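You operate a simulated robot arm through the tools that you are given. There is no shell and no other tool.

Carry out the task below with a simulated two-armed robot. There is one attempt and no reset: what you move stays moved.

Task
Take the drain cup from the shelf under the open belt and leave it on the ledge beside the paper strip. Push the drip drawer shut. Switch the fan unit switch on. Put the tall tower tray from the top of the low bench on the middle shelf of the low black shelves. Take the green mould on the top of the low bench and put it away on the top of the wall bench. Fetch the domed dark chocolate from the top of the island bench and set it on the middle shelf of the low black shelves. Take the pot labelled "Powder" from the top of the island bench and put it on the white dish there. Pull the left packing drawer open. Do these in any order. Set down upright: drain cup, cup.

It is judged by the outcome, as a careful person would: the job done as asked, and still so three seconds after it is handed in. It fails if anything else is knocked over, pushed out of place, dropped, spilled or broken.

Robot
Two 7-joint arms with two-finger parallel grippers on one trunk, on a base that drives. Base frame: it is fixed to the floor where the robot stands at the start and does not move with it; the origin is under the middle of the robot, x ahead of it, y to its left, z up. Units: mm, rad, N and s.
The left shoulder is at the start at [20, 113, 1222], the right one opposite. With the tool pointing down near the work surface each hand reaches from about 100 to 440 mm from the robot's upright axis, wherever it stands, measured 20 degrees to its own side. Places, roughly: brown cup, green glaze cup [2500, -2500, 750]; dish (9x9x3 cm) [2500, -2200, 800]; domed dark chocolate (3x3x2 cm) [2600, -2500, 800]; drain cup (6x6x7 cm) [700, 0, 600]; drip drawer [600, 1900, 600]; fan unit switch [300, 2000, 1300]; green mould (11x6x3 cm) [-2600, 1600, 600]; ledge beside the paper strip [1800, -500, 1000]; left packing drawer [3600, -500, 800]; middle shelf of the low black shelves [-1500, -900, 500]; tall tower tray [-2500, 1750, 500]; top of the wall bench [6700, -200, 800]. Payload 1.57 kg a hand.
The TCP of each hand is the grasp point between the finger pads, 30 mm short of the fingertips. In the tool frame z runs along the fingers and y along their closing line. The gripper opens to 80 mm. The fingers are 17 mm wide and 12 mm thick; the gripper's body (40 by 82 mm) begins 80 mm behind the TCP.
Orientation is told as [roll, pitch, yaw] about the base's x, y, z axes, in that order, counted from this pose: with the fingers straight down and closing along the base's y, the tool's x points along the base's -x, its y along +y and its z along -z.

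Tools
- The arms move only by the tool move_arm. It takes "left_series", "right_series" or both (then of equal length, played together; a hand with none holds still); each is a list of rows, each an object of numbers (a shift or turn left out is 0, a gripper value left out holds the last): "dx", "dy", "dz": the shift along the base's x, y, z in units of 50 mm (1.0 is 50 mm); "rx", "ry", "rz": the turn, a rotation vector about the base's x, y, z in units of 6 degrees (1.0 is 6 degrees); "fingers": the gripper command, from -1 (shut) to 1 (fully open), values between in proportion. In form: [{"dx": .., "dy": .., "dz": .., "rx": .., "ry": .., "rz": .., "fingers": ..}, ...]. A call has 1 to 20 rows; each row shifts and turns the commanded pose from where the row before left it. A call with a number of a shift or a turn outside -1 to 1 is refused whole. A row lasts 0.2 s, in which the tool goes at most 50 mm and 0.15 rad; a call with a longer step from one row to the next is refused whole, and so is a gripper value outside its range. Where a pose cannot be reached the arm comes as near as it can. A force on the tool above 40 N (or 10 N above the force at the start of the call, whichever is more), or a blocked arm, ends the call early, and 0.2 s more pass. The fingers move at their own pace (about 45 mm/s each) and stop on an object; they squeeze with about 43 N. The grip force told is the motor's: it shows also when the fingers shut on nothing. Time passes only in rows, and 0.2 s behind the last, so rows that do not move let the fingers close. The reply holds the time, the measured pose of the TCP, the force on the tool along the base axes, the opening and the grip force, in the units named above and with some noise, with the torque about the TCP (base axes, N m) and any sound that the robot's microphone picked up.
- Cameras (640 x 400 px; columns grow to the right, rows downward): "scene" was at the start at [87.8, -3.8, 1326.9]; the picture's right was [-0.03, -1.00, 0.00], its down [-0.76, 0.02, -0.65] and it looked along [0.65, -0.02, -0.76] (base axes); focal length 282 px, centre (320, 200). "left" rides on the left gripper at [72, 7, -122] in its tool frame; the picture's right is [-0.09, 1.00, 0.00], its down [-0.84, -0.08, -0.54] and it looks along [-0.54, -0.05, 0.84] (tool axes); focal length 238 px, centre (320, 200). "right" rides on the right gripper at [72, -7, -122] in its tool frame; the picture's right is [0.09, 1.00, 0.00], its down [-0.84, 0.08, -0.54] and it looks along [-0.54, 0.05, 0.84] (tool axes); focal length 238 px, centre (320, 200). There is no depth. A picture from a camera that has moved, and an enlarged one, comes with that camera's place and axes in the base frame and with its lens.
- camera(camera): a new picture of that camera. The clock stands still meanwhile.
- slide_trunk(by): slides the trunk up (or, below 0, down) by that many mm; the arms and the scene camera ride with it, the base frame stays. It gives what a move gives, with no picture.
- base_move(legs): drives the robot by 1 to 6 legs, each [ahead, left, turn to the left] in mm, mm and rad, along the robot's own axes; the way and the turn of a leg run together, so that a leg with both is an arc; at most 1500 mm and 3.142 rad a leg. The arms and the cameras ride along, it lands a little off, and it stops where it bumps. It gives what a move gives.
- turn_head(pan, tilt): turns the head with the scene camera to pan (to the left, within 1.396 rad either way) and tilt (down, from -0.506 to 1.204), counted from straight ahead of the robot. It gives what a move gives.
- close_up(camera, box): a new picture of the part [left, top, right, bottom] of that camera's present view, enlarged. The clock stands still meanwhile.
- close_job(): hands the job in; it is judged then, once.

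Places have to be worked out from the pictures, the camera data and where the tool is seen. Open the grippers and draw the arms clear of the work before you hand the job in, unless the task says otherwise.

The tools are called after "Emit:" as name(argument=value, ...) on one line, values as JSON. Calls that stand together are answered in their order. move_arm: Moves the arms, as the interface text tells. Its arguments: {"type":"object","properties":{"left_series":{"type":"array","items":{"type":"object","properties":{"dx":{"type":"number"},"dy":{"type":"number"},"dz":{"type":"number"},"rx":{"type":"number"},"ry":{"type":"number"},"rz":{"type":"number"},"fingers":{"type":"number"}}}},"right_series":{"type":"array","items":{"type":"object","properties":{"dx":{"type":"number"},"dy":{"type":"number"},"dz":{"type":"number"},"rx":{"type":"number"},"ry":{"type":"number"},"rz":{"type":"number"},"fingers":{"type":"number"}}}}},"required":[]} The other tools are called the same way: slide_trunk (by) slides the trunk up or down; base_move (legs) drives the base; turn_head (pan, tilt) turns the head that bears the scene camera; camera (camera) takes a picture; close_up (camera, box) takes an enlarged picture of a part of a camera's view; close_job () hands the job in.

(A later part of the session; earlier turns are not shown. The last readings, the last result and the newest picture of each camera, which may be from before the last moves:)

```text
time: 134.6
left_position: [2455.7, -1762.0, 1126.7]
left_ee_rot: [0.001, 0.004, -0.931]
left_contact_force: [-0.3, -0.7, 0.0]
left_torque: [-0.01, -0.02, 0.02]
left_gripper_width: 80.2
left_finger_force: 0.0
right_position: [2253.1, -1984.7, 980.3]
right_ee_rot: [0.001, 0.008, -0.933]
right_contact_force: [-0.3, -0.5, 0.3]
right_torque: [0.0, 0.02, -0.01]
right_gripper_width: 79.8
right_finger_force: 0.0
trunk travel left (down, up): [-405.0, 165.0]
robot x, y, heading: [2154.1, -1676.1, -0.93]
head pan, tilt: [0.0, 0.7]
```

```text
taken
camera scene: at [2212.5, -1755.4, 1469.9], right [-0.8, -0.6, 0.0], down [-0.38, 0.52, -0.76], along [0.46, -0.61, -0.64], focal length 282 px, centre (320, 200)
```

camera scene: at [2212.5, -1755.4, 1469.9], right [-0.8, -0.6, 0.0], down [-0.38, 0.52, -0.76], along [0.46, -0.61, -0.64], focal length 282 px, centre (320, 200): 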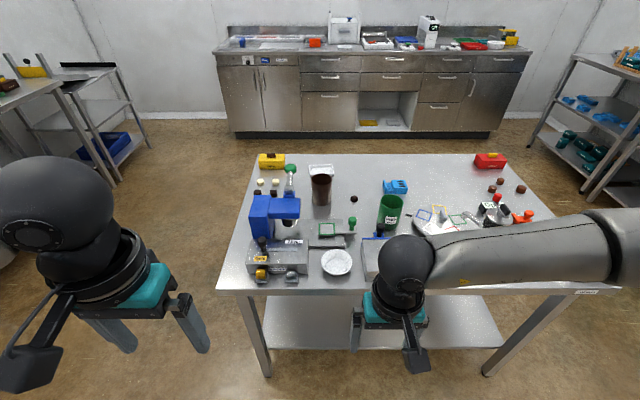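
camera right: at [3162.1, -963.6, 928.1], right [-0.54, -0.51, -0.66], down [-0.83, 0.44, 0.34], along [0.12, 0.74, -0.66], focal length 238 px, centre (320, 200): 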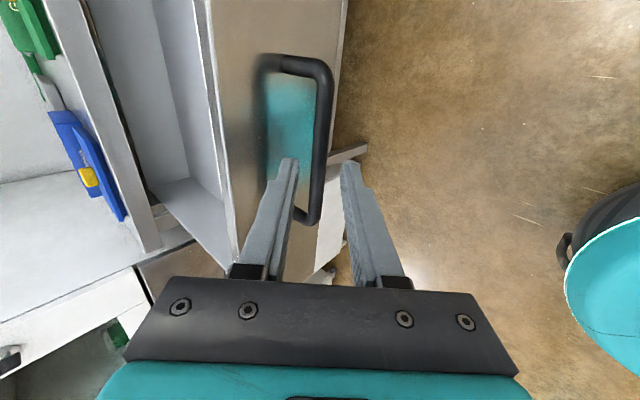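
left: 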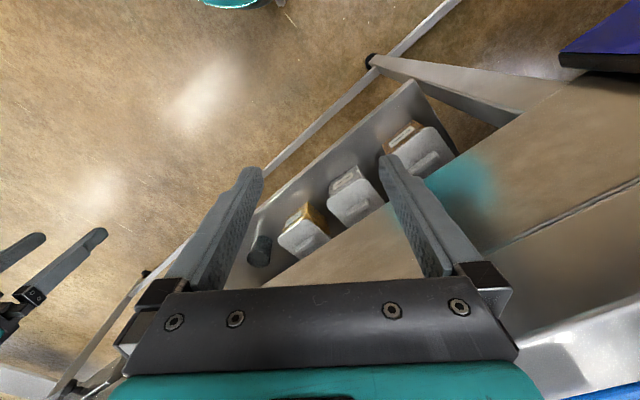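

Good frontal view of the island. Zooming in.

Emit:
close_up(camera="scene", box=[230, 145, 430, 270])

Emit:
close_up(camera="scene", box=[370, 145, 570, 270])

Emit:
camera(camera="right")

Emit:
camera(camera="left")

```text
3.20 times, centred on (330, 208) of scene
camera zoom: at [2212.5, -1755.4, 1469.9], right [-0.8, -0.6, 0.0], down [-0.38, 0.52, -0.76], along [0.46, -0.61, -0.64], focal length 901 px, centre (288, 176)
```

zoom: 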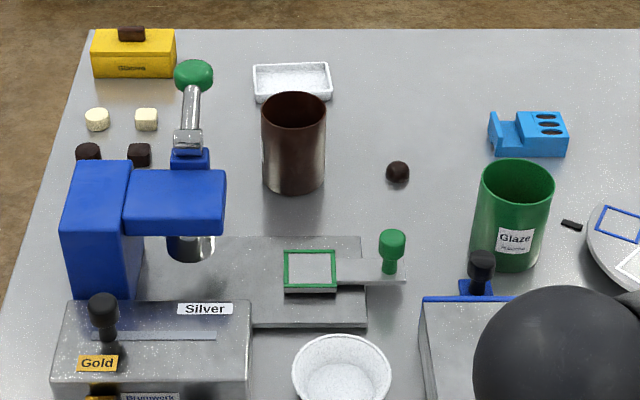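

```text
3.20 times, centred on (470, 208) of scene
camera zoom: at [2212.5, -1755.4, 1469.9], right [-0.8, -0.6, 0.0], down [-0.38, 0.52, -0.76], along [0.46, -0.61, -0.64], focal length 901 px, centre (-160, 176)
```

zoom: 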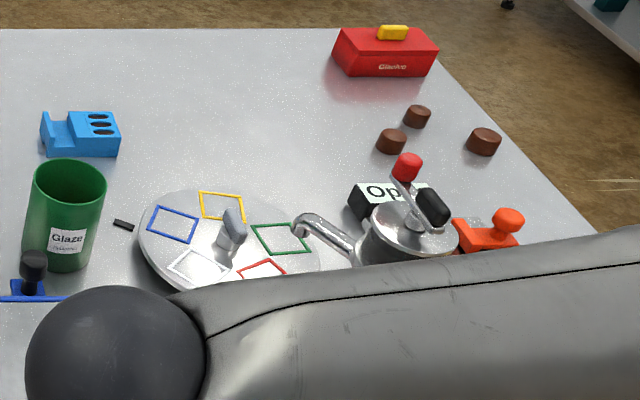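

```text
taken
camera right: at [2205.7, -1931.6, 1103.4], right [0.74, 0.67, 0.0], down [0.56, -0.63, 0.53], along [0.36, -0.4, -0.84], focal length 238 px, centre (320, 200)
```

right: 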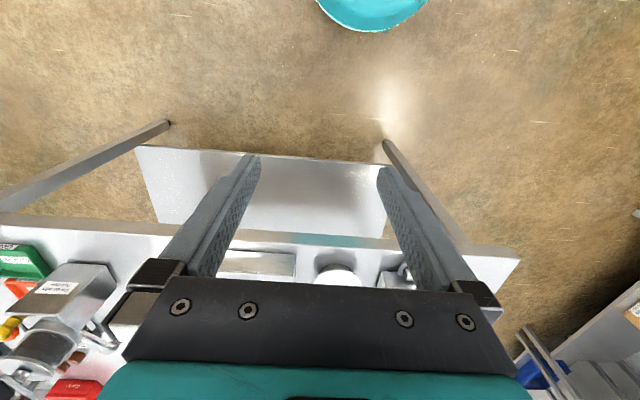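

```text
taken
camera left: at [2418.3, -1699.7, 1249.7], right [0.85, 0.52, 0.0], down [0.44, -0.72, 0.54], along [0.28, -0.46, -0.84], focal length 238 px, centre (320, 200)
```

left: 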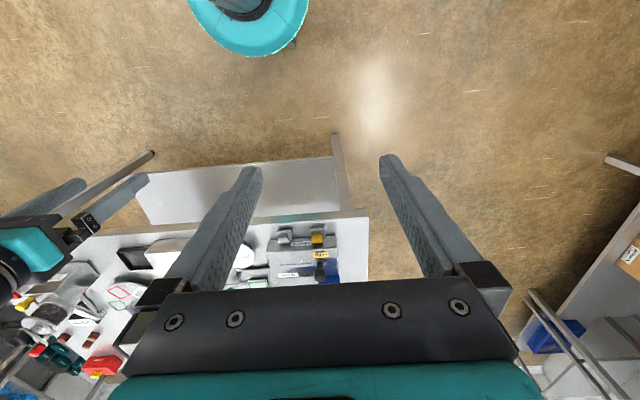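

The green pot reads "Glaze"; the brown pot (about (2690,-2396)) shows a label edge on its left. I drive left to read it from that side.

Emit:
base_move(legs=[[0, 750, 0], [350, 0, 0]])

Emit:
turn_head(pan=-0.8, tilt=0.6)

Emit:
camera(camera="scene")

```text
time: 140.6
left_position: [3272.0, -1578.7, 1127.2]
left_ee_rot: [0.0, 0.002, -0.928]
left_contact_force: [0.8, -0.1, -0.6]
left_torque: [0.02, 0.01, 0.01]
left_gripper_width: 80.0
left_finger_force: 0.2
right_position: [3067.8, -1802.3, 981.4]
right_ee_rot: [0.002, 0.007, -0.927]
right_contact_force: [0.2, 0.1, -0.1]
right_torque: [-0.03, 0.02, 0.0]
right_gripper_width: 80.1
right_finger_force: 0.1
trunk travel left (down, up): [-405.0, 165.0]
robot x, y, heading: [2967.7, -1493.6, -0.932]
head pan, tilt: [0.0, 0.7]
```

```text
time: 141.7
left_position: [3270.2, -1577.3, 1125.8]
left_ee_rot: [0.002, 0.004, -0.927]
left_contact_force: [0.6, -0.4, 0.2]
left_torque: [0.0, 0.0, -0.03]
left_gripper_width: 80.0
left_finger_force: 0.0
right_position: [3069.2, -1800.7, 980.4]
right_ee_rot: [0.002, 0.01, -0.927]
right_contact_force: [0.1, -0.3, -0.2]
right_torque: [-0.02, -0.03, -0.01]
right_gripper_width: 79.8
right_finger_force: 0.0
trunk travel left (down, up): [-405.0, 165.0]
robot x, y, heading: [2971.2, -1494.4, -0.929]
head pan, tilt: [-0.799, 0.6]
```

```text
taken
camera scene: at [2962.3, -1591.3, 1478.5], right [-0.99, 0.16, 0.0], down [0.09, 0.56, -0.83], along [-0.13, -0.82, -0.56], focal length 282 px, centre (320, 200)
```

scene: 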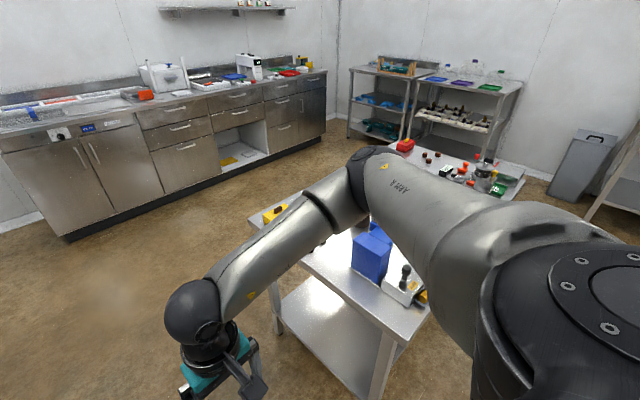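

My arm blocks the view; I turn to face the island's left end and slide over to see the pot's label.

Emit:
base_move(legs=[[0, 0, -1.61], [0, 450, 0]])

Emit:
turn_head(pan=0.1, tilt=0.7)

Emit:
camera(camera="scene")

```text
time: 148.4
left_position: [3109.1, -2162.9, 1126.8]
left_ee_rot: [-0.001, 0.002, -2.567]
left_contact_force: [0.1, 0.6, 0.6]
left_torque: [0.0, 0.02, -0.03]
left_gripper_width: 80.1
left_finger_force: 0.1
right_position: [2899.6, -1945.3, 981.7]
right_ee_rot: [0.003, 0.008, -2.567]
right_contact_force: [0.4, -0.6, 0.3]
right_torque: [-0.01, 0.0, 0.0]
right_gripper_width: 80.0
right_finger_force: 0.2
trunk travel left (down, up): [-405.0, 165.0]
robot x, y, heading: [3215.3, -1870.4, -2.567]
head pan, tilt: [-0.799, 0.6]
```

```text
time: 149.6
left_position: [3108.9, -2162.8, 1126.6]
left_ee_rot: [0.0, 0.003, -2.568]
left_contact_force: [0.0, 0.2, 0.3]
left_torque: [0.0, -0.01, -0.01]
left_gripper_width: 80.0
left_finger_force: 0.0
right_position: [2898.8, -1946.0, 981.1]
right_ee_rot: [0.001, 0.01, -2.568]
right_contact_force: [0.8, -0.5, 0.2]
right_torque: [-0.01, -0.02, -0.04]
right_gripper_width: 80.0
right_finger_force: 0.0
trunk travel left (down, up): [-405.0, 165.0]
robot x, y, heading: [3214.5, -1869.2, -2.561]
head pan, tilt: [0.099, 0.7]
```

```text
taken
camera scene: at [3137.6, -1928.2, 1469.9], right [-0.62, 0.78, 0.0], down [0.5, 0.4, -0.77], along [-0.6, -0.48, -0.64], focal length 282 px, centre (320, 200)
```

scene: 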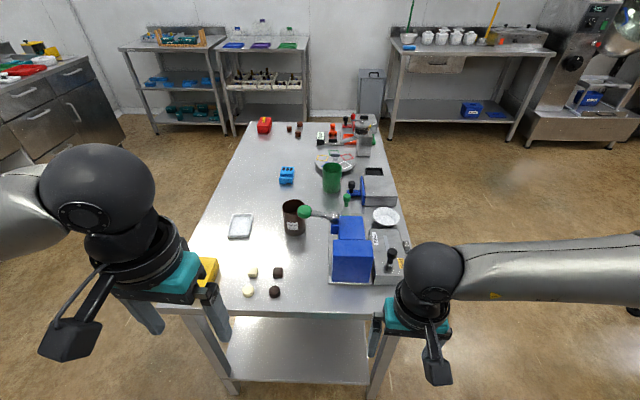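

Emit:
close_up(camera="scene", box=[220, 130, 420, 255])

Emit:
close_up(camera="scene", box=[250, 180, 346, 240])

```text
3.20 times, centred on (320, 192) of scene
camera zoom: at [3137.6, -1928.2, 1469.9], right [-0.62, 0.78, 0.0], down [0.5, 0.4, -0.77], along [-0.6, -0.48, -0.64], focal length 901 px, centre (320, 224)
```

zoom: 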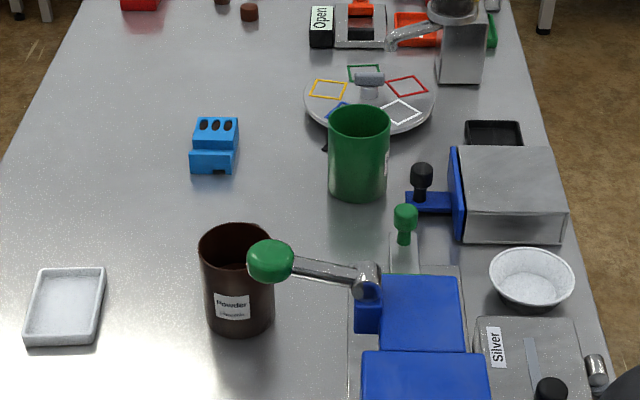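

```text
6.67 times, centred on (298, 210) of scene
camera zoom: at [3137.6, -1928.2, 1469.9], right [-0.62, 0.78, 0.0], down [0.5, 0.4, -0.77], along [-0.6, -0.48, -0.64], focal length 1877 px, centre (467, 133)
```

zoom: 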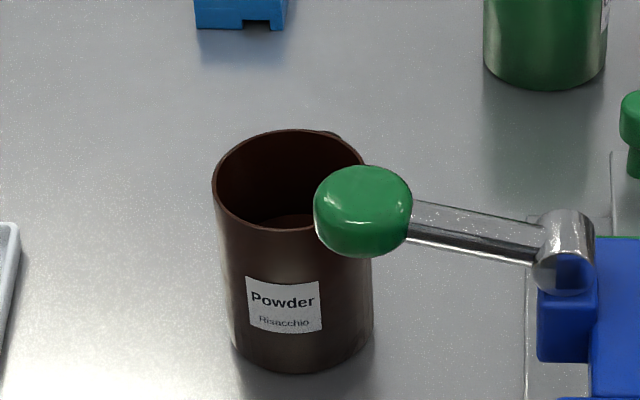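

Confirmed: the brown pot is "Powder". It's best taken from the island's front with a tilted right hand (the press lever overhangs on this side). I'll go back round to the front.

Emit:
base_move(legs=[[-100, 0, 0], [0, -500, 0], [0, 0, 1.61], [0, -650, 0]])

Emit:
turn_head(pan=0.0, tilt=0.8)

Emit:
camera(camera="scene")

```text
time: 160.2
left_position: [2784.7, -1856.0, 1126.0]
left_ee_rot: [-0.001, 0.003, -1.0]
left_contact_force: [0.0, -0.3, 0.6]
left_torque: [0.02, 0.0, 0.01]
left_gripper_width: 80.0
left_finger_force: 0.1
right_position: [2568.6, -2063.3, 980.2]
right_ee_rot: [0.003, 0.008, -1.001]
right_contact_force: [-0.3, 0.9, 0.4]
right_torque: [-0.02, -0.05, 0.01]
right_gripper_width: 80.1
right_finger_force: 0.0
trunk travel left (down, up): [-405.0, 165.0]
robot x, y, heading: [2491.6, -1754.3, -1.002]
head pan, tilt: [0.099, 0.7]
```

```text
time: 160.9
left_position: [2786.1, -1854.8, 1125.5]
left_ee_rot: [0.001, 0.003, -1.001]
left_contact_force: [0.6, 0.2, 0.0]
left_torque: [0.02, 0.01, 0.0]
left_gripper_width: 79.8
left_finger_force: 0.0
right_position: [2567.4, -2064.8, 981.7]
right_ee_rot: [0.001, 0.006, -0.999]
right_contact_force: [-0.4, -0.2, -0.8]
right_torque: [0.02, 0.0, 0.02]
right_gripper_width: 80.2
right_finger_force: 0.1
trunk travel left (down, up): [-405.0, 165.0]
robot x, y, heading: [2491.3, -1750.1, -0.999]
head pan, tilt: [0.0, 0.799]
```

```text
taken
camera scene: at [2540.2, -1829.0, 1461.7], right [-0.84, -0.54, 0.0], down [-0.39, 0.6, -0.7], along [0.38, -0.59, -0.72], focal length 282 px, centre (320, 200)
```

scene: 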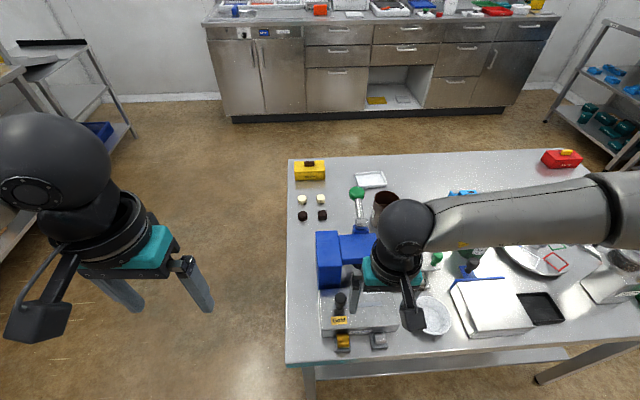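

Pot is 646 ahead and 183 right of the axis. I tilt the right tool 42° forward while raising it, then lower the trunk 130 mm for reach.

Emit:
move_arm(right_series=[{"rx": -0.8415, "ry": -0.5403, "dz": 0.3}, {"rx": -0.8415, "ry": -0.5403, "dz": 0.3}, {"rx": -0.8415, "ry": -0.5403, "dz": 0.3}, {"rx": -0.8415, "ry": -0.5403, "dz": 0.3}, {"rx": -0.8415, "ry": -0.5403, "dz": 0.3}, {"rx": -0.8415, "ry": -0.5403, "dz": 0.3}, {"rx": -0.8415, "ry": -0.5403, "dz": 0.3}])

Emit:
slide_trunk(by=-130)

Emit:
camera(camera="right")

Emit:
camera(camera="scene")

```text
time: 162.5
left_position: [2784.2, -1856.0, 1125.8]
left_ee_rot: [0.0, 0.002, -1.001]
left_contact_force: [0.4, 0.1, 0.4]
left_torque: [0.02, 0.02, -0.02]
left_gripper_width: 79.9
left_finger_force: 0.0
right_position: [2591.1, -2078.4, 1067.5]
right_ee_rot: [0.003, -0.727, -1.0]
right_contact_force: [0.3, -0.1, 0.4]
right_torque: [0.01, -0.03, 0.0]
right_gripper_width: 80.0
right_finger_force: 0.1
right hand out of reach, approached as far as the arm can: row 6, 7
trunk travel left (down, up): [-405.0, 165.0]
robot x, y, heading: [2492.2, -1747.4, -0.997]
head pan, tilt: [0.0, 0.799]
```

```text
time: 164.1
left_position: [2784.8, -1856.0, 995.9]
left_ee_rot: [0.0, 0.004, -1.001]
left_contact_force: [0.0, 0.5, 0.3]
left_torque: [-0.03, 0.01, -0.02]
left_gripper_width: 80.0
left_finger_force: 0.1
right_position: [2589.9, -2078.4, 938.4]
right_ee_rot: [0.001, -0.724, -1.0]
right_contact_force: [0.7, 0.1, 0.2]
right_torque: [0.01, 0.01, -0.02]
right_gripper_width: 79.8
right_finger_force: 0.0
trunk travel left (down, up): [-275.0, 295.0]
robot x, y, heading: [2487.9, -1749.1, -1.001]
head pan, tilt: [0.0, 0.799]
```

```text
taken
camera right: at [2512.2, -1968.5, 981.1], right [0.8, 0.6, -0.06], down [0.21, -0.18, 0.96], along [0.56, -0.78, -0.27], focal length 238 px, centre (320, 200)
```

right: 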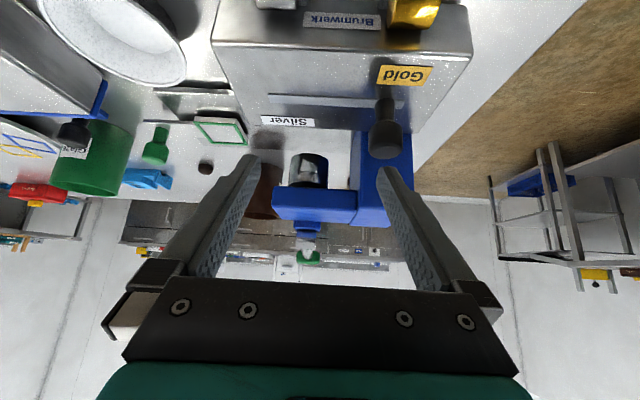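

```text
taken
camera scene: at [2540.0, -1829.0, 1331.7], right [-0.84, -0.54, 0.0], down [-0.39, 0.6, -0.7], along [0.38, -0.59, -0.72], focal length 282 px, centre (320, 200)
```

scene: 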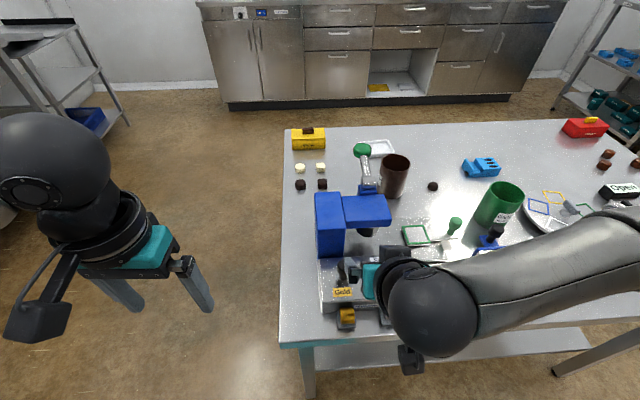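

I need precise pot coordinates: close-up from this head position, then shift the hand right ~90 mm at a safe height.

Emit:
close_up(camera="scene", box=[330, 130, 490, 230])

Emit:
move_arm(right_series=[{"dx": -0.5, "dy": -0.32, "dz": 0.2}, {"dx": -0.5, "dy": -0.32, "dz": 0.2}, {"dx": -0.5, "dy": -0.32, "dz": 0.2}])

Emit:
camera(camera="right")

```text
4.00 times, centred on (410, 180) of scene
camera zoom: at [2540.0, -1829.0, 1331.7], right [-0.84, -0.54, 0.0], down [-0.39, 0.6, -0.7], along [0.38, -0.59, -0.72], focal length 1126 px, centre (-40, 280)
```

zoom: 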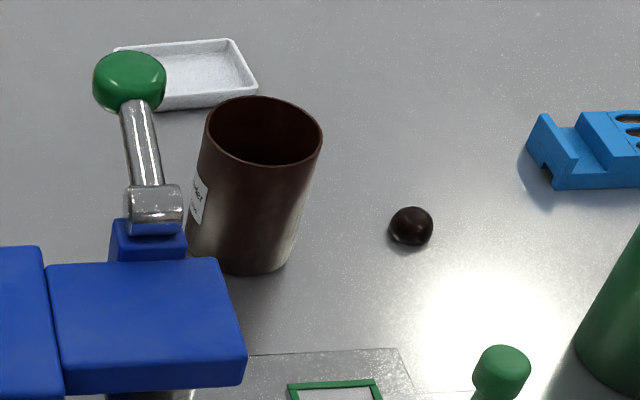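

```text
time: 164.9
left_position: [2785.3, -1856.2, 995.8]
left_ee_rot: [0.0, 0.002, -1.0]
left_contact_force: [1.1, 0.1, -0.8]
left_torque: [0.02, 0.01, -0.04]
left_gripper_width: 80.1
left_finger_force: 0.1
right_position: [2536.8, -2145.6, 948.7]
right_ee_rot: [0.0, -0.723, -1.0]
right_contact_force: [0.5, 0.1, 0.4]
right_torque: [0.03, -0.01, 0.0]
right_gripper_width: 79.8
right_finger_force: 0.1
right hand out of reach, approached as far as the arm can: row 1, 2, 3
trunk travel left (down, up): [-275.0, 295.0]
robot x, y, heading: [2491.7, -1748.4, -0.999]
head pan, tilt: [0.0, 0.799]
```

```text
taken
camera right: at [2458.4, -2035.2, 992.1], right [0.8, 0.6, -0.06], down [0.21, -0.18, 0.96], along [0.56, -0.78, -0.27], focal length 238 px, centre (320, 200)
```

right: 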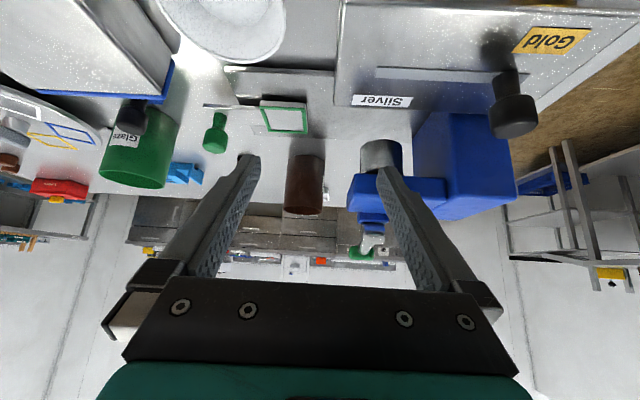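

Pot at ≈(2681,-2392), i.e. 644 ahead/189 right; the press head edge is ~131 right so a straight approach clears it. I raise to z≈1000, advance to a standoff behind/above the pot.

Emit:
move_arm(right_series=[{"dz": 0.5, "dx": -0.1, "dy": -0.06}, {"dz": 0.5, "dx": -0.1, "dy": -0.06}, {"dx": 0.43, "dy": -0.67}, {"dx": 0.43, "dy": -0.67}, {"dx": 0.43, "dy": -0.67}, {"dx": 0.43, "dy": -0.67}, {"dx": 0.43, "dy": -0.67}, {"dz": -0.5}])

Emit:
camera(camera="right")

Emit:
camera(camera="scene")

```text
time: 166.7
left_position: [2785.0, -1854.6, 996.1]
left_ee_rot: [0.002, 0.004, -1.0]
left_contact_force: [0.1, -0.3, 0.6]
left_torque: [0.02, -0.02, 0.01]
left_gripper_width: 80.2
left_finger_force: 0.0
right_position: [2640.6, -2339.0, 968.9]
right_ee_rot: [0.002, -0.726, -0.998]
right_contact_force: [0.4, -0.8, -0.5]
right_torque: [0.01, 0.02, 0.01]
right_gripper_width: 80.1
right_finger_force: 0.0
right hand out of reach, approached as far as the arm can: row 1, 2
trunk travel left (down, up): [-275.0, 295.0]
robot x, y, heading: [2485.6, -1753.7, -0.996]
head pan, tilt: [0.0, 0.799]
```

```text
taken
camera right: at [2563.2, -2228.9, 1011.6], right [0.8, 0.6, -0.06], down [0.21, -0.18, 0.96], along [0.56, -0.78, -0.27], focal length 238 px, centre (320, 200)
```

right: 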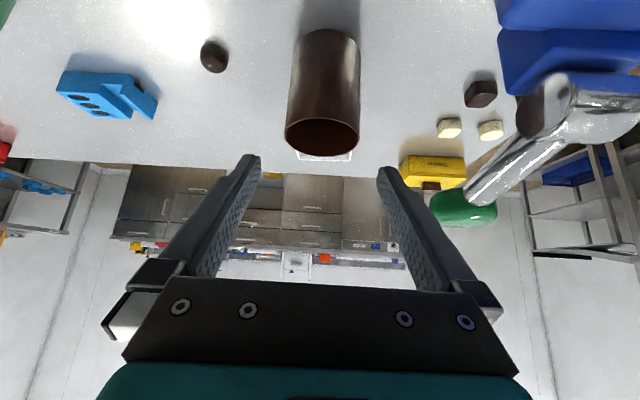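

```text
taken
camera scene: at [2539.9, -1829.1, 1331.6], right [-0.84, -0.54, 0.0], down [-0.39, 0.6, -0.7], along [0.38, -0.59, -0.72], focal length 282 px, centre (320, 200)
```

scene: 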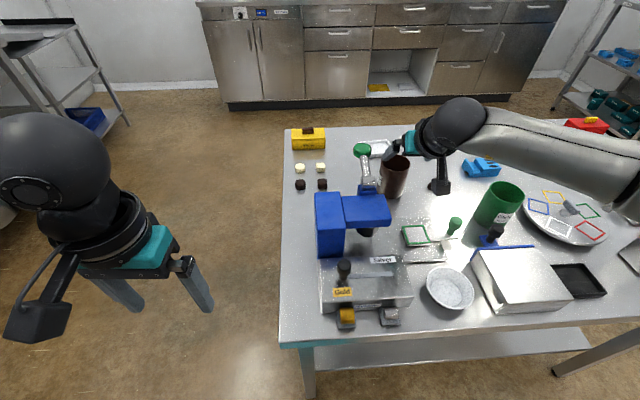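

Hand camera shows the pot nearly centred (4 mm to the robot's left), rim z≈886, table ≈780. I correct laterally, descend 50 mm and recheck.

Emit:
move_arm(right_series=[{"dx": 0.07, "dy": 0.044, "dz": -0.5}, {"dz": -0.5}])

Emit:
camera(camera="right")

```text
time: 167.3
left_position: [2785.2, -1856.6, 996.1]
left_ee_rot: [0.0, 0.004, -1.0]
left_contact_force: [-0.2, -0.7, -1.3]
left_torque: [0.03, -0.01, -0.01]
left_gripper_width: 80.2
left_finger_force: 0.1
right_position: [2645.0, -2335.6, 919.5]
right_ee_rot: [-0.001, -0.722, -1.0]
right_contact_force: [0.1, 0.2, 0.0]
right_torque: [0.03, -0.03, 0.04]
right_gripper_width: 79.9
right_finger_force: 0.0
trunk travel left (down, up): [-275.0, 295.0]
robot x, y, heading: [2494.7, -1750.2, -1.001]
head pan, tilt: [0.0, 0.799]
```

```text
taken
camera right: at [2567.2, -2225.8, 962.4], right [0.8, 0.6, -0.06], down [0.21, -0.18, 0.96], along [0.56, -0.78, -0.27], focal length 238 px, centre (320, 200)
```

right: 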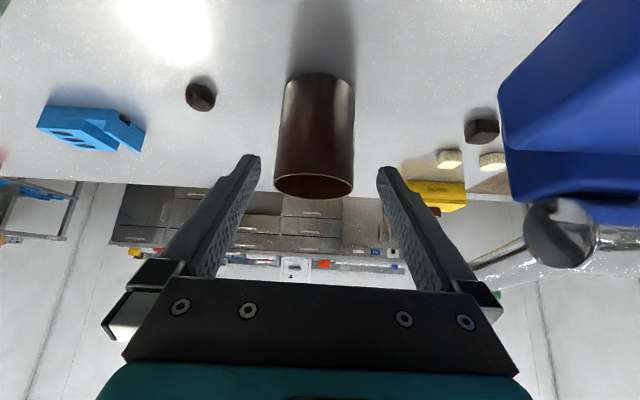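

Lateral error is now ~3 mm to the right; I correct and advance along the tool axis ~80 mm, then check before the final bit.

Emit:
move_arm(right_series=[{"dx": -0.05, "dy": -0.032}, {"dx": 0.1945, "dy": -0.303, "dz": -0.4}, {"dx": 0.1945, "dy": -0.303, "dz": -0.4}, {"dx": 0.1, "dy": -0.156, "dz": -0.2}])

Emit:
camera(camera="right")

```text
time: 168.3
left_position: [2786.0, -1855.4, 995.3]
left_ee_rot: [0.001, 0.004, -1.001]
left_contact_force: [0.4, 0.0, 0.5]
left_torque: [0.02, 0.0, -0.02]
left_gripper_width: 79.9
left_finger_force: 0.0
right_position: [2668.9, -2375.3, 866.6]
right_ee_rot: [-0.001, -0.725, -0.998]
right_contact_force: [-0.2, -0.5, -0.3]
right_torque: [-0.01, -0.01, 0.0]
right_gripper_width: 80.1
right_finger_force: 0.1
trunk travel left (down, up): [-275.0, 295.0]
robot x, y, heading: [2488.5, -1750.5, -1.002]
head pan, tilt: [0.0, 0.799]
```

```text
taken
camera right: at [2590.5, -2266.1, 909.8], right [0.8, 0.6, -0.06], down [0.21, -0.18, 0.96], along [0.56, -0.78, -0.27], focal length 238 px, centre (320, 200)
```

right: 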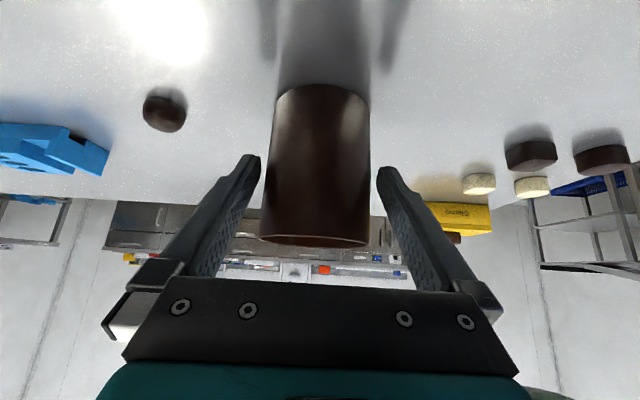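

The pot sits evenly between the fingers. Final ~38 mm along the axis, then close.

Emit:
move_arm(right_series=[{"dx": 0.135, "dy": -0.21, "dz": -0.27}, {"dx": 0.135, "dy": -0.21, "dz": -0.25}])

Emit:
camera(camera="right")

```text
time: 168.9
left_position: [2786.2, -1856.4, 995.6]
left_ee_rot: [0.0, 0.003, -1.0]
left_contact_force: [-0.4, -0.1, 0.7]
left_torque: [-0.02, 0.02, -0.06]
left_gripper_width: 80.1
left_finger_force: 0.1
right_position: [2682.0, -2394.6, 841.2]
right_ee_rot: [0.0, -0.723, -0.999]
right_contact_force: [-0.1, 0.4, -0.5]
right_torque: [-0.01, 0.0, 0.01]
right_gripper_width: 79.9
right_finger_force: 0.0
trunk travel left (down, up): [-275.0, 295.0]
robot x, y, heading: [2488.8, -1749.2, -1.001]
head pan, tilt: [0.0, 0.799]
```

```text
taken
camera right: at [2604.4, -2284.8, 883.1], right [0.8, 0.6, -0.06], down [0.21, -0.18, 0.96], along [0.56, -0.78, -0.27], focal length 238 px, centre (320, 200)
```

right: 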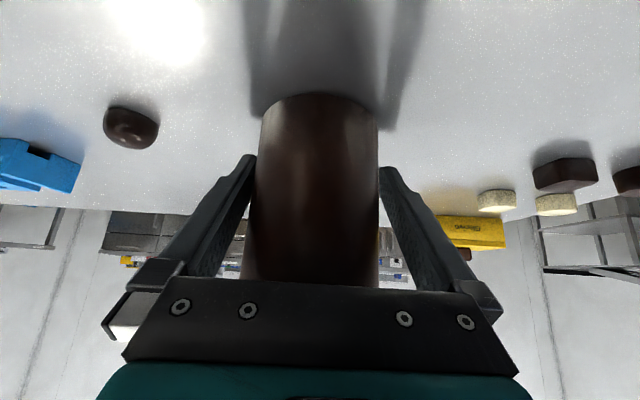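

The pot's axis is at the TCP. Closing.

Emit:
move_arm(right_series=[{"fingers": -1}, {"fingers": -1}, {"fingers": -1}])

Emit:
move_arm(right_series=[{"dz": 0.3}, {"dz": 0.4}, {"dz": 0.4}])

Emit:
camera(camera="right")

Emit:
camera(camera="scene")

```text
time: 169.7
left_position: [2786.0, -1856.0, 996.0]
left_ee_rot: [0.002, 0.005, -0.999]
left_contact_force: [-0.6, 0.2, -0.3]
left_torque: [-0.04, 0.01, 0.01]
left_gripper_width: 80.0
left_finger_force: 0.1
right_position: [2682.7, -2394.2, 839.6]
right_ee_rot: [0.001, -0.725, -1.001]
right_contact_force: [0.0, -0.4, 1.3]
right_torque: [-0.07, 0.02, -0.02]
right_gripper_width: 71.4
right_finger_force: 35.6
trunk travel left (down, up): [-275.0, 295.0]
robot x, y, heading: [2491.3, -1751.8, -1.0]
head pan, tilt: [0.0, 0.799]
```

```text
time: 170.5
left_position: [2785.7, -1855.6, 996.5]
left_ee_rot: [-0.001, 0.002, -1.001]
left_contact_force: [0.2, 0.1, 0.1]
left_torque: [0.03, 0.01, 0.0]
left_gripper_width: 80.2
left_finger_force: 0.0
right_position: [2683.7, -2395.3, 896.2]
right_ee_rot: [0.003, -0.724, -1.002]
right_contact_force: [-1.9, 0.3, -0.9]
right_torque: [0.02, -0.04, -0.01]
right_gripper_width: 70.8
right_finger_force: 42.8
trunk travel left (down, up): [-275.0, 295.0]
robot x, y, heading: [2490.8, -1747.5, -1.001]
head pan, tilt: [0.0, 0.799]
```

```text
taken
camera right: at [2604.9, -2285.5, 939.8], right [0.8, 0.6, -0.06], down [0.21, -0.18, 0.96], along [0.56, -0.78, -0.27], focal length 238 px, centre (320, 200)
```

right: 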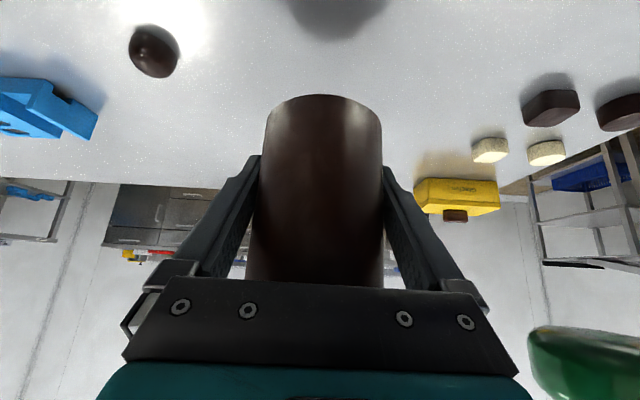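

```text
taken
camera scene: at [2540.0, -1829.1, 1331.6], right [-0.84, -0.54, 0.0], down [-0.39, 0.6, -0.7], along [0.38, -0.59, -0.72], focal length 282 px, centre (320, 200)
```

scene: 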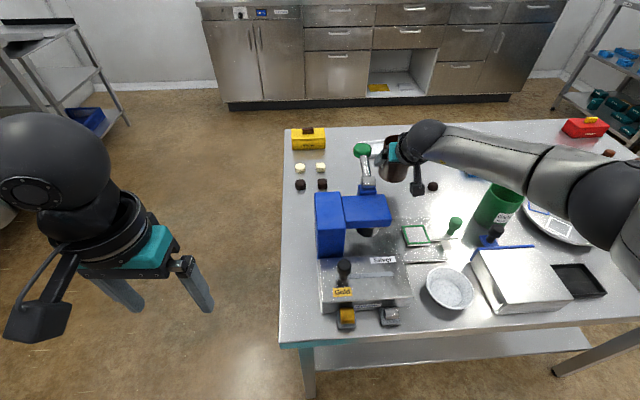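

Pot lifted cleanly. I raise it well above the press (TCP z≈1020), measure the dish with a close-up, and back the base off 200 mm.

Emit:
move_arm(right_series=[{"dz": 0.5}, {"dz": 0.5}, {"dz": 0.5}, {"dz": 0.5}, {"dz": 0.5}])

Emit:
close_up(camera="scene", box=[390, 230, 518, 310])

Emit:
base_move(legs=[[-200, 0, 0]])

Emit:
camera(camera="scene")

Emit:
camera(camera="right")

```text
time: 171.7
left_position: [2784.5, -1855.8, 996.7]
left_ee_rot: [0.001, 0.004, -0.998]
left_contact_force: [0.3, -0.5, 0.8]
left_torque: [-0.02, -0.01, 0.0]
left_gripper_width: 80.0
left_finger_force: 0.0
right_position: [2680.5, -2393.8, 1021.2]
right_ee_rot: [0.0, -0.726, -1.0]
right_contact_force: [-0.1, -0.2, -1.3]
right_torque: [0.01, 0.01, 0.02]
right_gripper_width: 71.0
right_finger_force: 42.8
trunk travel left (down, up): [-275.0, 295.0]
robot x, y, heading: [2490.1, -1750.5, -0.998]
head pan, tilt: [0.0, 0.799]
```

```text
5.00 times, centred on (454, 270) of scene
camera zoom: at [2540.0, -1829.0, 1331.6], right [-0.84, -0.54, 0.0], down [-0.39, 0.6, -0.7], along [0.38, -0.59, -0.72], focal length 1408 px, centre (-350, -150)
```

zoom: 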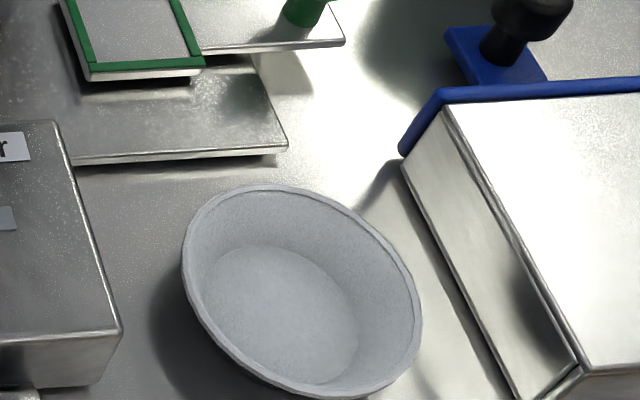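

```text
time: 173.3
left_position: [2675.8, -1685.9, 994.9]
left_ee_rot: [0.001, 0.002, -1.007]
left_contact_force: [0.6, 0.1, -0.2]
left_torque: [0.0, 0.0, -0.04]
left_gripper_width: 80.0
left_finger_force: 0.1
right_position: [2568.5, -2224.2, 1021.2]
right_ee_rot: [0.002, -0.724, -1.001]
right_contact_force: [0.8, 0.6, -0.5]
right_torque: [-0.06, -0.02, -0.01]
right_gripper_width: 70.9
right_finger_force: 42.9
trunk travel left (down, up): [-275.0, 295.0]
robot x, y, heading: [2383.2, -1580.0, -1.01]
head pan, tilt: [0.0, 0.799]
```

```text
taken
camera scene: at [2430.3, -1657.9, 1331.7], right [-0.84, -0.54, 0.0], down [-0.38, 0.6, -0.7], along [0.37, -0.59, -0.72], focal length 282 px, centre (320, 200)
```

scene: 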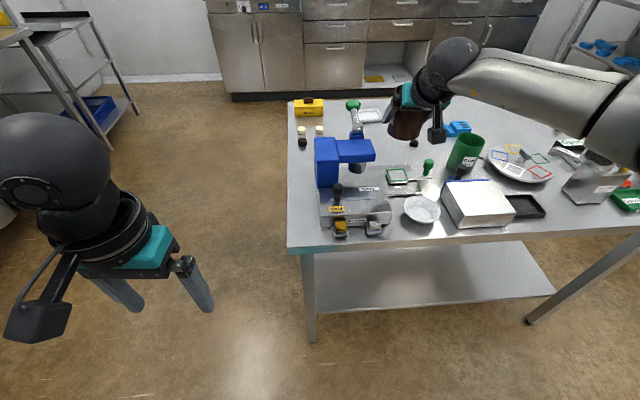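

```text
taken
camera right: at [2490.9, -2114.8, 1064.5], right [0.8, 0.59, -0.06], down [0.21, -0.18, 0.96], along [0.56, -0.78, -0.27], focal length 238 px, centre (320, 200)
```

right: 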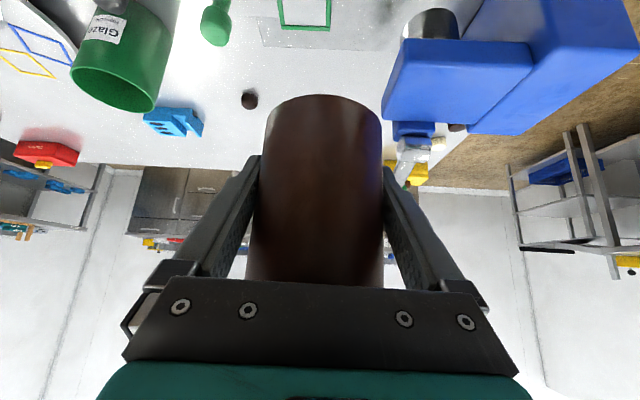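

Dish centre resolves to (2467,-2194). I shift the base right 70 mm, then bring the pot back 80 mm over the dish.

Emit:
base_move(legs=[[0, -70, 0]])

Emit:
close_up(camera="scene", box=[340, 170, 468, 250])

```text
time: 174.3
left_position: [2617.0, -1724.5, 997.2]
left_ee_rot: [0.002, 0.003, -1.005]
left_contact_force: [0.5, 0.5, -0.6]
left_torque: [0.01, -0.08, 0.01]
left_gripper_width: 79.9
left_finger_force: 0.0
right_position: [2509.8, -2263.3, 1020.0]
right_ee_rot: [0.001, -0.723, -1.004]
right_contact_force: [-0.3, -0.2, -1.5]
right_torque: [0.02, 0.01, 0.01]
right_gripper_width: 70.9
right_finger_force: 42.6
trunk travel left (down, up): [-275.0, 295.0]
robot x, y, heading: [2321.7, -1616.8, -1.004]
head pan, tilt: [0.0, 0.799]
```

```text
5.00 times, centred on (404, 210) of scene
camera zoom: at [2370.8, -1696.7, 1331.6], right [-0.84, -0.54, 0.0], down [-0.38, 0.61, -0.7], along [0.37, -0.59, -0.72], focal length 1408 px, centre (-100, 150)
```

zoom: 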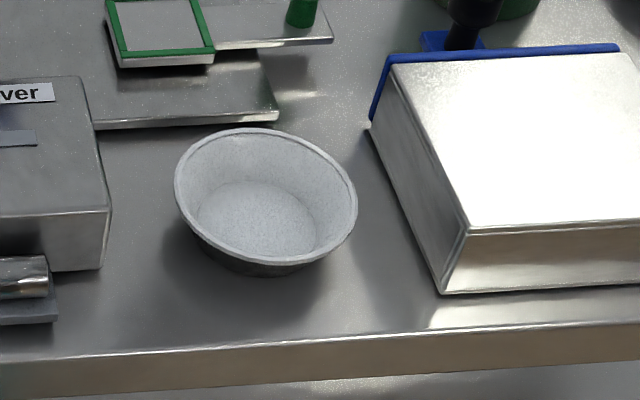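

Averaged dish centre (2468,-2195). Moving the pot over it and descending to just above.

Emit:
move_arm(right_series=[{"dx": -0.28, "dy": 0.455}, {"dx": -0.28, "dy": 0.455}, {"dx": -0.28, "dy": 0.456}, {"dz": -0.6}, {"dz": -0.6}, {"dz": -0.6}, {"dz": -0.6}, {"dz": -0.5}])

Emit:
camera(camera="right")

Emit:
close_up(camera="scene", box=[320, 130, 480, 230])

```text
time: 176.1
left_position: [2616.9, -1724.7, 995.3]
left_ee_rot: [-0.001, 0.004, -1.005]
left_contact_force: [0.2, 0.0, -1.0]
left_torque: [-0.01, -0.01, 0.02]
left_gripper_width: 80.0
left_finger_force: 0.0
right_position: [2470.2, -2196.8, 875.6]
right_ee_rot: [0.002, -0.723, -1.003]
right_contact_force: [0.1, -0.2, -1.3]
right_torque: [-0.03, -0.01, 0.03]
right_gripper_width: 70.9
right_finger_force: 43.0
trunk travel left (down, up): [-275.0, 295.0]
robot x, y, heading: [2326.0, -1617.5, -1.007]
head pan, tilt: [0.0, 0.799]
```

```text
taken
camera right: at [2392.7, -2085.7, 919.3], right [0.8, 0.59, -0.06], down [0.21, -0.19, 0.96], along [0.56, -0.78, -0.27], focal length 238 px, centre (320, 200)
```

right: 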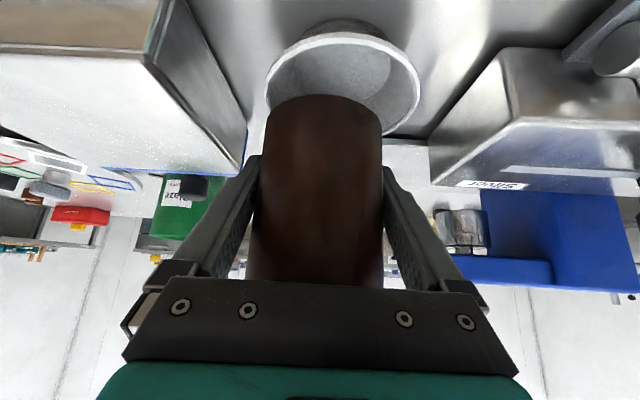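

```text
4.00 times, centred on (400, 180) of scene
camera zoom: at [2371.6, -1696.2, 1331.6], right [-0.84, -0.54, 0.0], down [-0.38, 0.61, -0.7], along [0.37, -0.59, -0.72], focal length 1126 px, centre (0, 280)
```

zoom: 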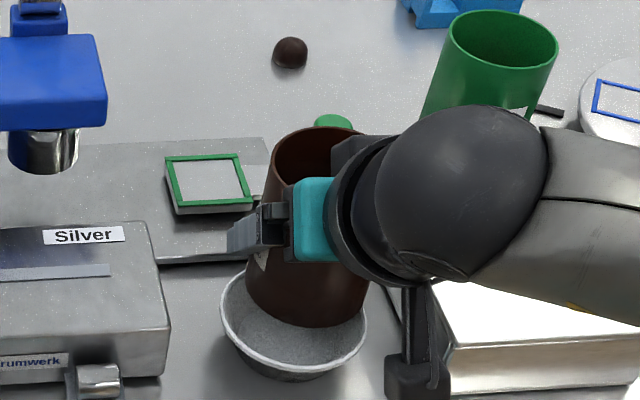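

From the hand view the table is really z≈795 (pot bottom only ~45 below the TCP), so dish centre corrects to about (2469,-2180). I rise 10 mm, shift 17 mm back/left, and recheck.

Emit:
move_arm(right_series=[{"dz": 0.2}, {"dx": -0.01, "dy": 0.35}, {}])

Emit:
camera(camera="right")

Emit:
close_up(camera="scene", box=[340, 160, 468, 240])

```text
time: 176.9
left_position: [2616.9, -1724.1, 995.8]
left_ee_rot: [-0.002, 0.003, -1.007]
left_contact_force: [-0.4, -0.7, 0.8]
left_torque: [-0.01, 0.0, 0.02]
left_gripper_width: 80.2
left_finger_force: 0.0
right_position: [2468.3, -2176.8, 886.8]
right_ee_rot: [0.001, -0.725, -1.005]
right_contact_force: [0.4, 0.1, -1.1]
right_torque: [0.0, 0.02, 0.01]
right_gripper_width: 71.0
right_finger_force: 43.2
trunk travel left (down, up): [-275.0, 295.0]
robot x, y, heading: [2323.0, -1617.1, -1.008]
head pan, tilt: [0.0, 0.799]
```

```text
taken
camera right: at [2391.2, -2066.9, 929.1], right [0.8, 0.59, -0.06], down [0.21, -0.19, 0.96], along [0.56, -0.78, -0.27], focal length 238 px, centre (320, 200)
```

right: 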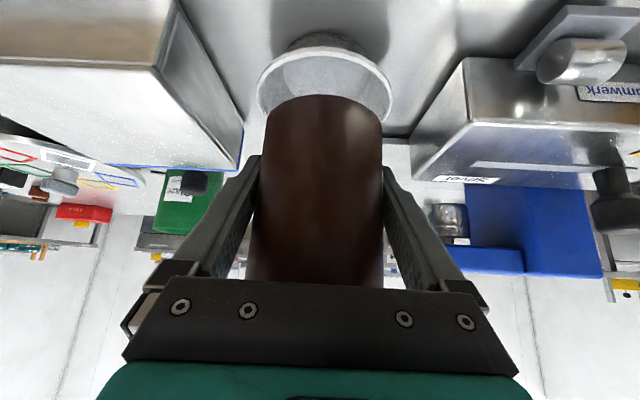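

```text
5.00 times, centred on (404, 200) of scene
camera zoom: at [2371.6, -1696.1, 1331.6], right [-0.84, -0.54, 0.0], down [-0.38, 0.61, -0.7], along [0.37, -0.59, -0.72], focal length 1408 px, centre (-100, 200)
```

zoom: 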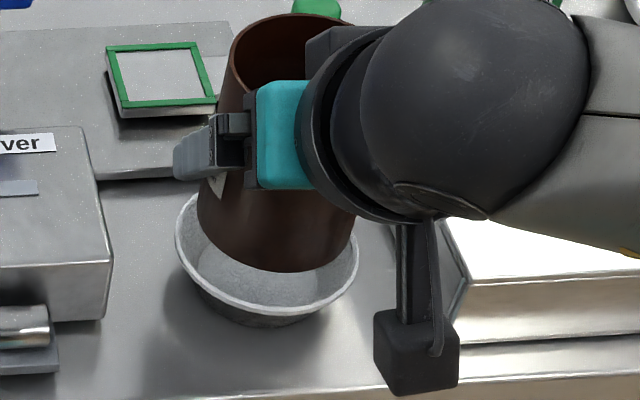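

Pot and dish are now centred laterally in both views. Lowering slowly.

Emit:
move_arm(right_series=[{"dz": -0.15}, {"dz": -0.15}, {"dz": -0.1}, {"dz": -0.08}])

Emit:
camera(camera="right")

```text
time: 177.9
left_position: [2616.1, -1723.9, 995.5]
left_ee_rot: [-0.002, 0.002, -1.005]
left_contact_force: [-0.3, -0.4, -1.0]
left_torque: [0.01, -0.01, -0.02]
left_gripper_width: 80.2
left_finger_force: 0.0
right_position: [2467.4, -2177.3, 865.7]
right_ee_rot: [0.001, -0.731, -1.003]
right_contact_force: [-2.6, 3.6, 12.2]
right_torque: [0.14, 0.13, 0.05]
right_gripper_width: 70.8
right_finger_force: 42.6
trunk travel left (down, up): [-275.0, 295.0]
robot x, y, heading: [2320.3, -1618.2, -1.01]
head pan, tilt: [0.0, 0.799]
```

```text
taken
camera right: at [2390.0, -2067.0, 907.5], right [0.8, 0.59, -0.06], down [0.2, -0.18, 0.96], along [0.56, -0.78, -0.27], focal length 238 px, centre (320, 200)
```

right: 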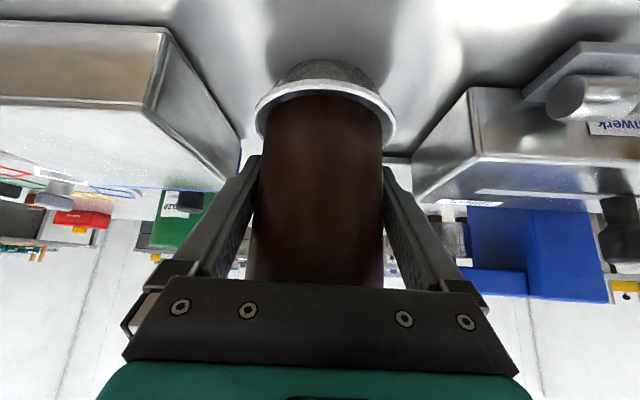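

Contact (12 N) with a backward component, so the pot touches the far wall of the dish. I ease back 4 mm and lower a bit more.

Emit:
move_arm(right_series=[{"dz": 0.06}, {"dx": -0.043, "dy": 0.068}, {"dz": -0.08}, {}])

Emit:
move_arm(right_series=[{"dz": -0.06}, {}])

Emit:
close_up(camera="right", box=[220, 40, 420, 165])

```text
time: 178.9
left_position: [2615.1, -1722.0, 996.4]
left_ee_rot: [0.0, 0.002, -1.006]
left_contact_force: [-0.1, 0.0, -0.5]
left_torque: [0.02, 0.02, 0.01]
left_gripper_width: 80.0
left_finger_force: 0.0
right_position: [2467.0, -2174.1, 865.0]
right_ee_rot: [0.002, -0.732, -1.005]
right_contact_force: [-3.5, -3.2, 24.7]
right_torque: [-0.04, 0.13, 0.12]
right_gripper_width: 71.0
right_finger_force: 42.8
trunk travel left (down, up): [-275.0, 295.0]
robot x, y, heading: [2323.2, -1621.5, -1.007]
head pan, tilt: [0.0, 0.799]
```

```text
time: 179.5
left_position: [2615.6, -1721.3, 996.4]
left_ee_rot: [0.002, -0.002, -1.005]
left_contact_force: [-0.1, 0.4, 0.8]
left_torque: [0.01, 0.02, -0.02]
left_gripper_width: 79.8
left_finger_force: 0.1
right_position: [2465.6, -2174.0, 862.6]
right_ee_rot: [0.002, -0.734, -1.008]
right_contact_force: [-5.0, -1.7, 26.4]
right_torque: [0.01, 0.01, 0.09]
right_gripper_width: 70.9
right_finger_force: 42.3
trunk travel left (down, up): [-275.0, 295.0]
robot x, y, heading: [2321.2, -1618.5, -1.005]
head pan, tilt: [0.0, 0.799]
```

```text
3.20 times, centred on (320, 102) of right
camera zoom: at [2388.6, -2063.5, 904.2], right [0.8, 0.59, -0.06], down [0.2, -0.18, 0.96], along [0.56, -0.79, -0.26], focal length 763 px, centre (320, 512)
```

zoom: 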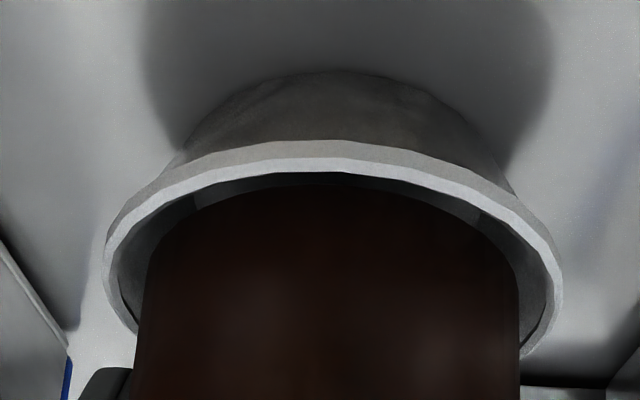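

Mostly vertical load now — the pot is seated inside the dish rim. Unload a few mm and release.

Emit:
move_arm(right_series=[{"dz": 0.07}, {}, {"fingers": 0.0}, {"fingers": 1}, {"fingers": 1}, {"fingers": 1}])

Emit:
camera(camera="right")

Emit:
close_up(camera="scene", box=[340, 140, 468, 240])

```text
time: 180.9
left_position: [2616.4, -1722.9, 996.6]
left_ee_rot: [0.0, 0.003, -1.006]
left_contact_force: [0.4, -1.1, 0.2]
left_torque: [-0.01, 0.03, -0.02]
left_gripper_width: 79.9
left_finger_force: 0.1
right_position: [2465.1, -2172.3, 860.3]
right_ee_rot: [0.001, -0.723, -1.003]
right_contact_force: [-0.6, 0.7, 0.3]
right_torque: [0.0, 0.01, 0.0]
right_gripper_width: 80.0
right_finger_force: 0.1
trunk travel left (down, up): [-275.0, 295.0]
robot x, y, heading: [2323.5, -1617.5, -1.005]
head pan, tilt: [0.0, 0.799]
```

```text
taken
camera right: at [2388.8, -2062.9, 903.5], right [0.8, 0.59, -0.06], down [0.21, -0.19, 0.96], along [0.56, -0.78, -0.27], focal length 238 px, centre (320, 200)
```

right: 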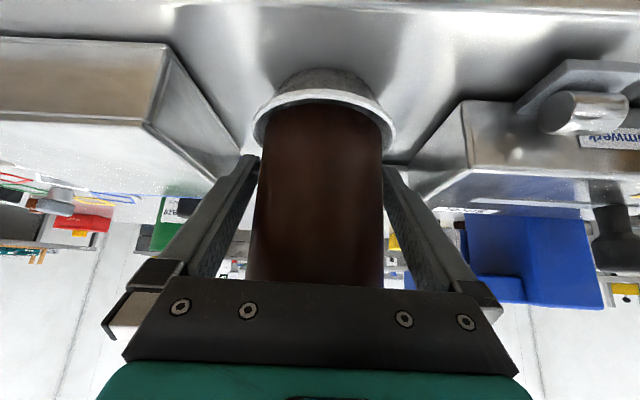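

```text
4.00 times, centred on (404, 190) of scene
camera zoom: at [2371.5, -1696.0, 1331.6], right [-0.84, -0.54, 0.0], down [-0.38, 0.61, -0.7], along [0.37, -0.59, -0.72], focal length 1126 px, centre (-16, 240)
```

zoom: 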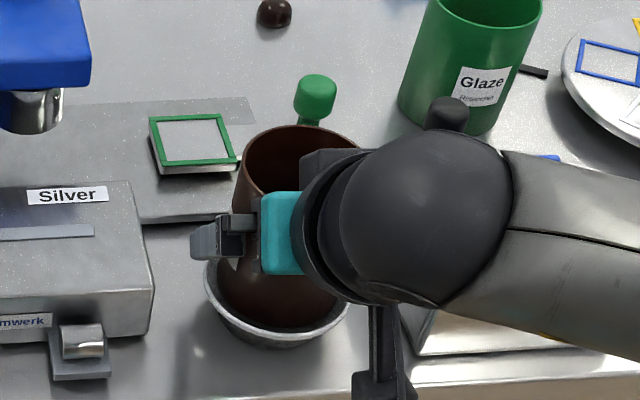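

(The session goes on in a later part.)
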